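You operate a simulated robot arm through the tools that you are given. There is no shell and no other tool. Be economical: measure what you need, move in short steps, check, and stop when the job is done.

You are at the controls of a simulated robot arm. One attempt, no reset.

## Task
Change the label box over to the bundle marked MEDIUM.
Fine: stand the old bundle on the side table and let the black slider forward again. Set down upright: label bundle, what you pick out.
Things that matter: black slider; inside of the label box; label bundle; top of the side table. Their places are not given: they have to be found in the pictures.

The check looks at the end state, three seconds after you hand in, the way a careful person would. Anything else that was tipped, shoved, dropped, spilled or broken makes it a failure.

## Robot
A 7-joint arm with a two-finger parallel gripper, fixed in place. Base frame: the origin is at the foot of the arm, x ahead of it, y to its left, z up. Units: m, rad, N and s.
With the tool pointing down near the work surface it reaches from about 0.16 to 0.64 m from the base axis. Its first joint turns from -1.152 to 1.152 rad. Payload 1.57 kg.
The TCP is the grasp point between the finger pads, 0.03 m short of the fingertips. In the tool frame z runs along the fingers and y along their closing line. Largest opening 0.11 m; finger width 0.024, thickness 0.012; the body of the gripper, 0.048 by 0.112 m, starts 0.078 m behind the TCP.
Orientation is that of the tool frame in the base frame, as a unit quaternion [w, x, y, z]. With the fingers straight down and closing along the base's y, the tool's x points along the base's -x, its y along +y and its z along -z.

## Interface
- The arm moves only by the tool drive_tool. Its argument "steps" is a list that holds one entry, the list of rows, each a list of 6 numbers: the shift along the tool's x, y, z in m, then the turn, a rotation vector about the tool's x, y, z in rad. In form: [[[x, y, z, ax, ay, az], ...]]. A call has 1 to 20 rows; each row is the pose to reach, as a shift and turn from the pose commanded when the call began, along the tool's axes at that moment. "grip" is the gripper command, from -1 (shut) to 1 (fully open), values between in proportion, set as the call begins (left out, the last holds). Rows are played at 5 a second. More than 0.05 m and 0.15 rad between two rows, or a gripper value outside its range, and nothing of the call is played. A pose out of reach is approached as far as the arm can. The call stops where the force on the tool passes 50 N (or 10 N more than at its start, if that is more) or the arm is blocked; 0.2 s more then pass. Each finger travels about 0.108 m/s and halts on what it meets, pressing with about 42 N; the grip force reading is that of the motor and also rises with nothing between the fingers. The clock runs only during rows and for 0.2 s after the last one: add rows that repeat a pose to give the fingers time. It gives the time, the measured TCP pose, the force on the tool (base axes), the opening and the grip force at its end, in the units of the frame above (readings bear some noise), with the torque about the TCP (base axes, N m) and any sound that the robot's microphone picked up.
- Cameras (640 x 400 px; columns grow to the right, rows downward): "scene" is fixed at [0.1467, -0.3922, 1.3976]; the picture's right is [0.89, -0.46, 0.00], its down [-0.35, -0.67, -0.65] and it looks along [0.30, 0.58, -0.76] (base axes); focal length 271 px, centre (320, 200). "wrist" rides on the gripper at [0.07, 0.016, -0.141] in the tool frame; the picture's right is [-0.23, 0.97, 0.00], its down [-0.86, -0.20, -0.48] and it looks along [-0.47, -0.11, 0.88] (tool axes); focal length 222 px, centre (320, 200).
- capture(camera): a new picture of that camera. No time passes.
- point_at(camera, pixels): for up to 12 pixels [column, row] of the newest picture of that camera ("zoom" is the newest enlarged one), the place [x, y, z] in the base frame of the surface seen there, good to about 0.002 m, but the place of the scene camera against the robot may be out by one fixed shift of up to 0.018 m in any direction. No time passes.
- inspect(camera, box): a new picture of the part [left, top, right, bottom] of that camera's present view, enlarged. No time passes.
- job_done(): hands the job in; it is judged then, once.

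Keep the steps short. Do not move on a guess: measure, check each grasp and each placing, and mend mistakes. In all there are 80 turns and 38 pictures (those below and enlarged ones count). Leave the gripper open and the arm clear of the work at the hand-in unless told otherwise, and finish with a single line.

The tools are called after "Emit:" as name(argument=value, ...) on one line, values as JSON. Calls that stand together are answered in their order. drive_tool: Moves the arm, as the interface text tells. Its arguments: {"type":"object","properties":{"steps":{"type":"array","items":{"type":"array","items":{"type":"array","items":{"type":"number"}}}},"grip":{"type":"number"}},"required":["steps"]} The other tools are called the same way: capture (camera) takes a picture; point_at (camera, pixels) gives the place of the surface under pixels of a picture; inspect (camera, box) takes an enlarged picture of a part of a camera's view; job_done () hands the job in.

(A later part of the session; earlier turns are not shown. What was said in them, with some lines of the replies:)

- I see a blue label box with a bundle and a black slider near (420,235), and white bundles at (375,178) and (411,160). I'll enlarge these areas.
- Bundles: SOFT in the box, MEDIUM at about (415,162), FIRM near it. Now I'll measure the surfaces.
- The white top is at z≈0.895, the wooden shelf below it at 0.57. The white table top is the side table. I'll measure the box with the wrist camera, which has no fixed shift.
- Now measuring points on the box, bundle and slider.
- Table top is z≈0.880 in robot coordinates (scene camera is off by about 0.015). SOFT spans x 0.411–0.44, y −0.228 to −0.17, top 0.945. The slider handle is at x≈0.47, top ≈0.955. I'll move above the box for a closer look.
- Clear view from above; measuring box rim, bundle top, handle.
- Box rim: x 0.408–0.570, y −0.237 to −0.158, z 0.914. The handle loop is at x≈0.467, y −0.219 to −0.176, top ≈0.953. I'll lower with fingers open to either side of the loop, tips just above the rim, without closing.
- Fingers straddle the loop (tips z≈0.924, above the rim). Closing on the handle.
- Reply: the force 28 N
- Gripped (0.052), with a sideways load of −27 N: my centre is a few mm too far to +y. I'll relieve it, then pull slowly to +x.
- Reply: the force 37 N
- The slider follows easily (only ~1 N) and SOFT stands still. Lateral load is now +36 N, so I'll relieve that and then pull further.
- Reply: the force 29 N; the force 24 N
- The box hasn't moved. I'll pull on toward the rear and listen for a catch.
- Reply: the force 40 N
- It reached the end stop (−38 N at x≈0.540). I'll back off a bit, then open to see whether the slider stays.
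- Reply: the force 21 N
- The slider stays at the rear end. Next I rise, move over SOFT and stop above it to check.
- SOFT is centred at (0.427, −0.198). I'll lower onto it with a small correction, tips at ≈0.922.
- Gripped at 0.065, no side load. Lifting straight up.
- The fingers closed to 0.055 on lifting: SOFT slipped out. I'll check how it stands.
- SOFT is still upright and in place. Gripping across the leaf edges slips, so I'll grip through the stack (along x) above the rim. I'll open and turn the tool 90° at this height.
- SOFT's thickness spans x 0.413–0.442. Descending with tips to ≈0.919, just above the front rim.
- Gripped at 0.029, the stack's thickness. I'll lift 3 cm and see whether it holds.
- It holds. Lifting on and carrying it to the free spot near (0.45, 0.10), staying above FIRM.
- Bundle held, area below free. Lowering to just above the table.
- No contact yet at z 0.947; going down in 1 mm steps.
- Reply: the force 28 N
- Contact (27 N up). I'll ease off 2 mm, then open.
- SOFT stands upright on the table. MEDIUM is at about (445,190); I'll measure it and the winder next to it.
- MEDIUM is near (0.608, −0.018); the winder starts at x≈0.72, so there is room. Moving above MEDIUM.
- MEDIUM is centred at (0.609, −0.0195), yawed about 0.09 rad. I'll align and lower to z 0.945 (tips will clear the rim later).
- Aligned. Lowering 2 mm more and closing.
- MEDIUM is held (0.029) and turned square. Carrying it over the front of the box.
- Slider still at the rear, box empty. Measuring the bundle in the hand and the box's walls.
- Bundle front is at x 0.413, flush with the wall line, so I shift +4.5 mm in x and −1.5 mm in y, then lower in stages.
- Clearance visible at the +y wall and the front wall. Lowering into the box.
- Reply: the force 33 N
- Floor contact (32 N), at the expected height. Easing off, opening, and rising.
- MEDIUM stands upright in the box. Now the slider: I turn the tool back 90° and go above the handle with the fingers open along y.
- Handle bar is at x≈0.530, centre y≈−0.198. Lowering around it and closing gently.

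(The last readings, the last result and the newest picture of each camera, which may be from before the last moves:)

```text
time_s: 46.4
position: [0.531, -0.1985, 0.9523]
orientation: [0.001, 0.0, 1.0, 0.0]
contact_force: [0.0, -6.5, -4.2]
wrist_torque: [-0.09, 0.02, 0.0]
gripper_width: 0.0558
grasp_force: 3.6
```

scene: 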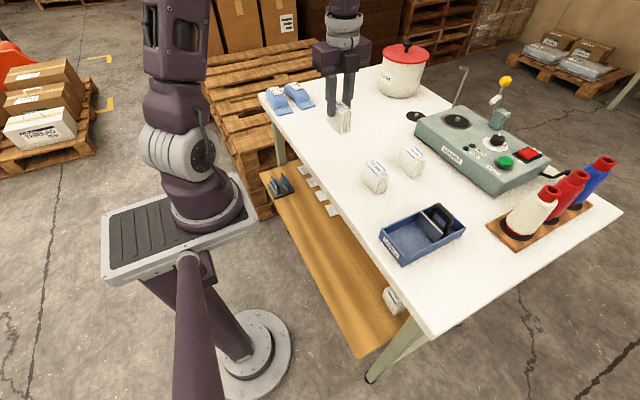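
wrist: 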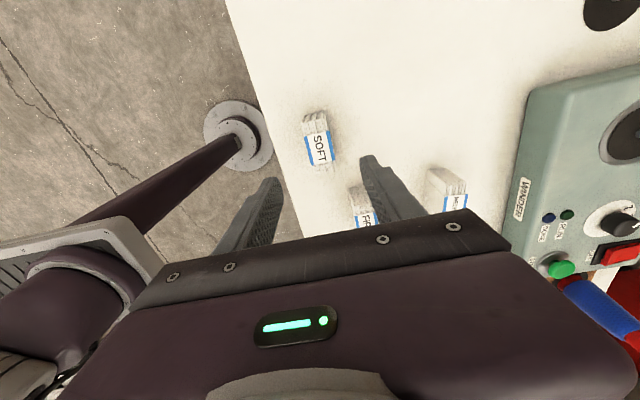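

Emit:
drive_tool(steps=[[[0, -0.001, 0, 0, 0, 0], [0, -0.001, 0, 0, 0, 0], [0, -0.001, 0, 0, 0, 0]]], grip=-0.3)

Emit:
drive_tool(steps=[[[0.01, -0.001, 0, 0, 0, 0], [0.02, -0.001, 0, 0, 0, 0], [0.03, -0.001, 0, 0, 0, 0], [0.04, -0.001, 0, 0, 0, 0], [0.04, -0.001, 0, 0, 0, 0]]])

Emit:
inspect(camera="wrist", box=[220, 60, 420, 210])

```text
time_s: 47.2
position: [0.5303, -0.2001, 0.9532]
orientation: [0.0, 0.0, 1.0, 0.0]
contact_force: [0.5, -12.2, -22.2]
wrist_torque: [0.2, -0.23, -0.12]
gripper_width: 0.0524
grasp_force: 44.3
```

```text
time_s: 48.4
position: [0.4916, -0.2017, 0.9518]
orientation: [0.0, -0.001, 1.0, 0.001]
contact_force: [-1.5, 5.8, -12.3]
wrist_torque: [0.59, 0.25, 0.29]
gripper_width: 0.0525
grasp_force: 45.1
```

```text
2.67 times, centred on (320, 135) of wrist
```

zoom: 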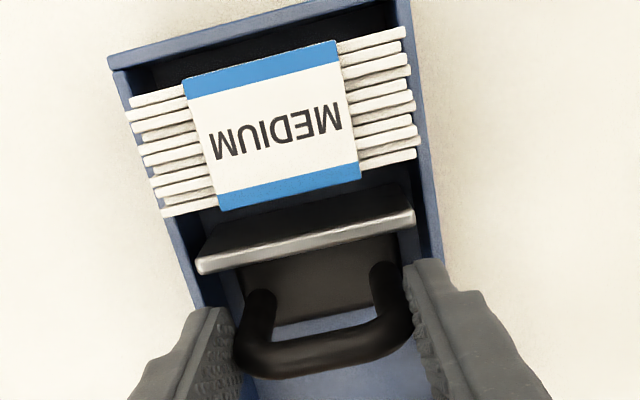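

The slider comes forward with ~1.5 N of its own pull. I'll guide it on to the bundle slowly.

Emit:
drive_tool(steps=[[[0.005, 0, 0, 0, 0, 0], [0.01, 0, 0, 0, 0, 0], [0.014, 0, 0, 0, 0, 0], [0.014, 0, 0, 0, 0, 0]]])

Emit:
drive_tool(steps=[[[0.002, 0, 0, 0, 0, 0], [0.004, 0, 0, 0, 0, 0], [0.006, 0, 0, 0, 0, 0], [0.006, 0, 0, 0, 0, 0]]])

Emit:
inspect(camera="wrist", box=[220, 60, 420, 210])

```text
time_s: 49.4
position: [0.4771, -0.2005, 0.9529]
orientation: [0.001, 0.0, 1.0, 0.0]
contact_force: [-0.2, 10.7, -14.4]
wrist_torque: [0.64, -0.32, 0.1]
gripper_width: 0.0528
grasp_force: 45.1
```

```text
time_s: 50.4
position: [0.4704, -0.1995, 0.9541]
orientation: [-0.001, 0.0, 1.0, 0.002]
contact_force: [-0.8, 13.4, -21.2]
wrist_torque: [0.71, -0.33, 0.02]
gripper_width: 0.0526
grasp_force: 45.1
```

```text
2.67 times, centred on (320, 135) of wrist
```

zoom: 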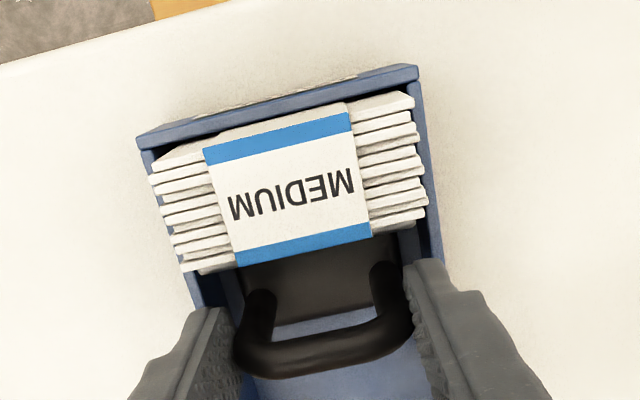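

MEDIUM is nearly against the front wall with the slider plate on it. I'll let go and check.

Emit:
drive_tool(steps=[[[0, 0, 0, 0, 0, 0], [0, 0, 0, 0, 0, 0], [0, 0, 0, 0, 0, 0]]], grip=0.5)

Emit:
drive_tool(steps=[[[0, 0, -0.03, 0, 0, 0], [0, 0, -0.06, 0, 0, 0], [0, 0, -0.1, 0, 0, 0], [0, 0, -0.1, 0, 0, 0]]])

Emit:
inspect(camera="wrist", box=[240, 60, 400, 210])

```text
time_s: 51.2
position: [0.4696, -0.2004, 0.954]
orientation: [0.0, 0.0, 1.0, 0.0]
contact_force: [-0.6, -0.2, 0.5]
wrist_torque: [0.03, -0.01, 0.0]
gripper_width: 0.0826
grasp_force: 0.1
```

```text
time_s: 52.2
position: [0.4701, -0.2018, 1.0534]
orientation: [-0.001, 0.0, 1.0, -0.001]
contact_force: [-0.2, 0.6, -0.2]
wrist_torque: [0.0, 0.01, 0.04]
gripper_width: 0.0823
grasp_force: 0.2
```

```text
2.67 times, centred on (320, 135) of wrist
```

zoom: 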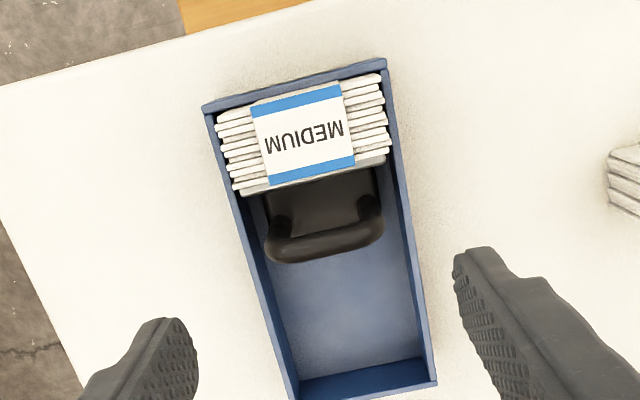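

Emit:
point_at(camera="zoom", pixels=[[222, 125], [375, 82], [238, 183], [385, 155], [305, 130], [322, 243], [245, 188], [208, 105], [383, 62]])

Emit:
drive_tool(steps=[[[0.03, 0, -0.03, 0, 0, 0], [0.06, 0.02, -0.06, 0, 0, 0], [0.09, 0.04, -0.09, 0, 0, 0], [0.12, 0.06, -0.11, 0, 0, 0], [0.12, 0.06, -0.11, 0, 0, 0]]], grip=1)

Emit:
inspect(camera="scene", box=[280, 70, 500, 280])

```text
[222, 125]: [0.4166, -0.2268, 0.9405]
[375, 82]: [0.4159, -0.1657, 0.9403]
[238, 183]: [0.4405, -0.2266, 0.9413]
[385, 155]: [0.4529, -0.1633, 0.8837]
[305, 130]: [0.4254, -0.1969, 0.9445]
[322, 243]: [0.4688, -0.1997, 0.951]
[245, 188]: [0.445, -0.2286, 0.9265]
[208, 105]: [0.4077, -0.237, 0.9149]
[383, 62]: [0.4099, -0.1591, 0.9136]
```

```text
time_s: 53.4
position: [0.3493, -0.1402, 1.1627]
orientation: [0.0, -0.001, 1.0, 0.0]
contact_force: [0.8, -0.6, -0.3]
wrist_torque: [0.0, -0.01, -0.03]
gripper_width: 0.1104
grasp_force: 0.1
```

```text
1.90 times, centred on (390, 175) of scene
```

zoom: 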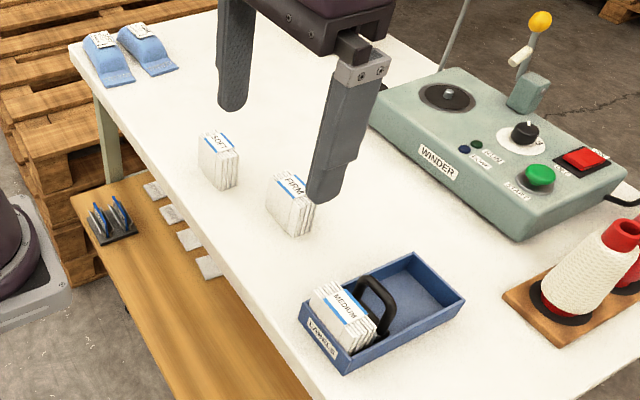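

MEDIUM is against the front wall with the slider plate on it and the handle back at its original x≈0.469. The box hasn't moved, SOFT and FIRM stand upright, and the arm is clear with the gripper open. Handing in.

Emit:
job_done()

```text
The job is handed in.
```

The label box now holds the MEDIUM bundle with the black slider forward against it, and the old SOFT bundle stands upright on the white table top, which I took to be the side table.
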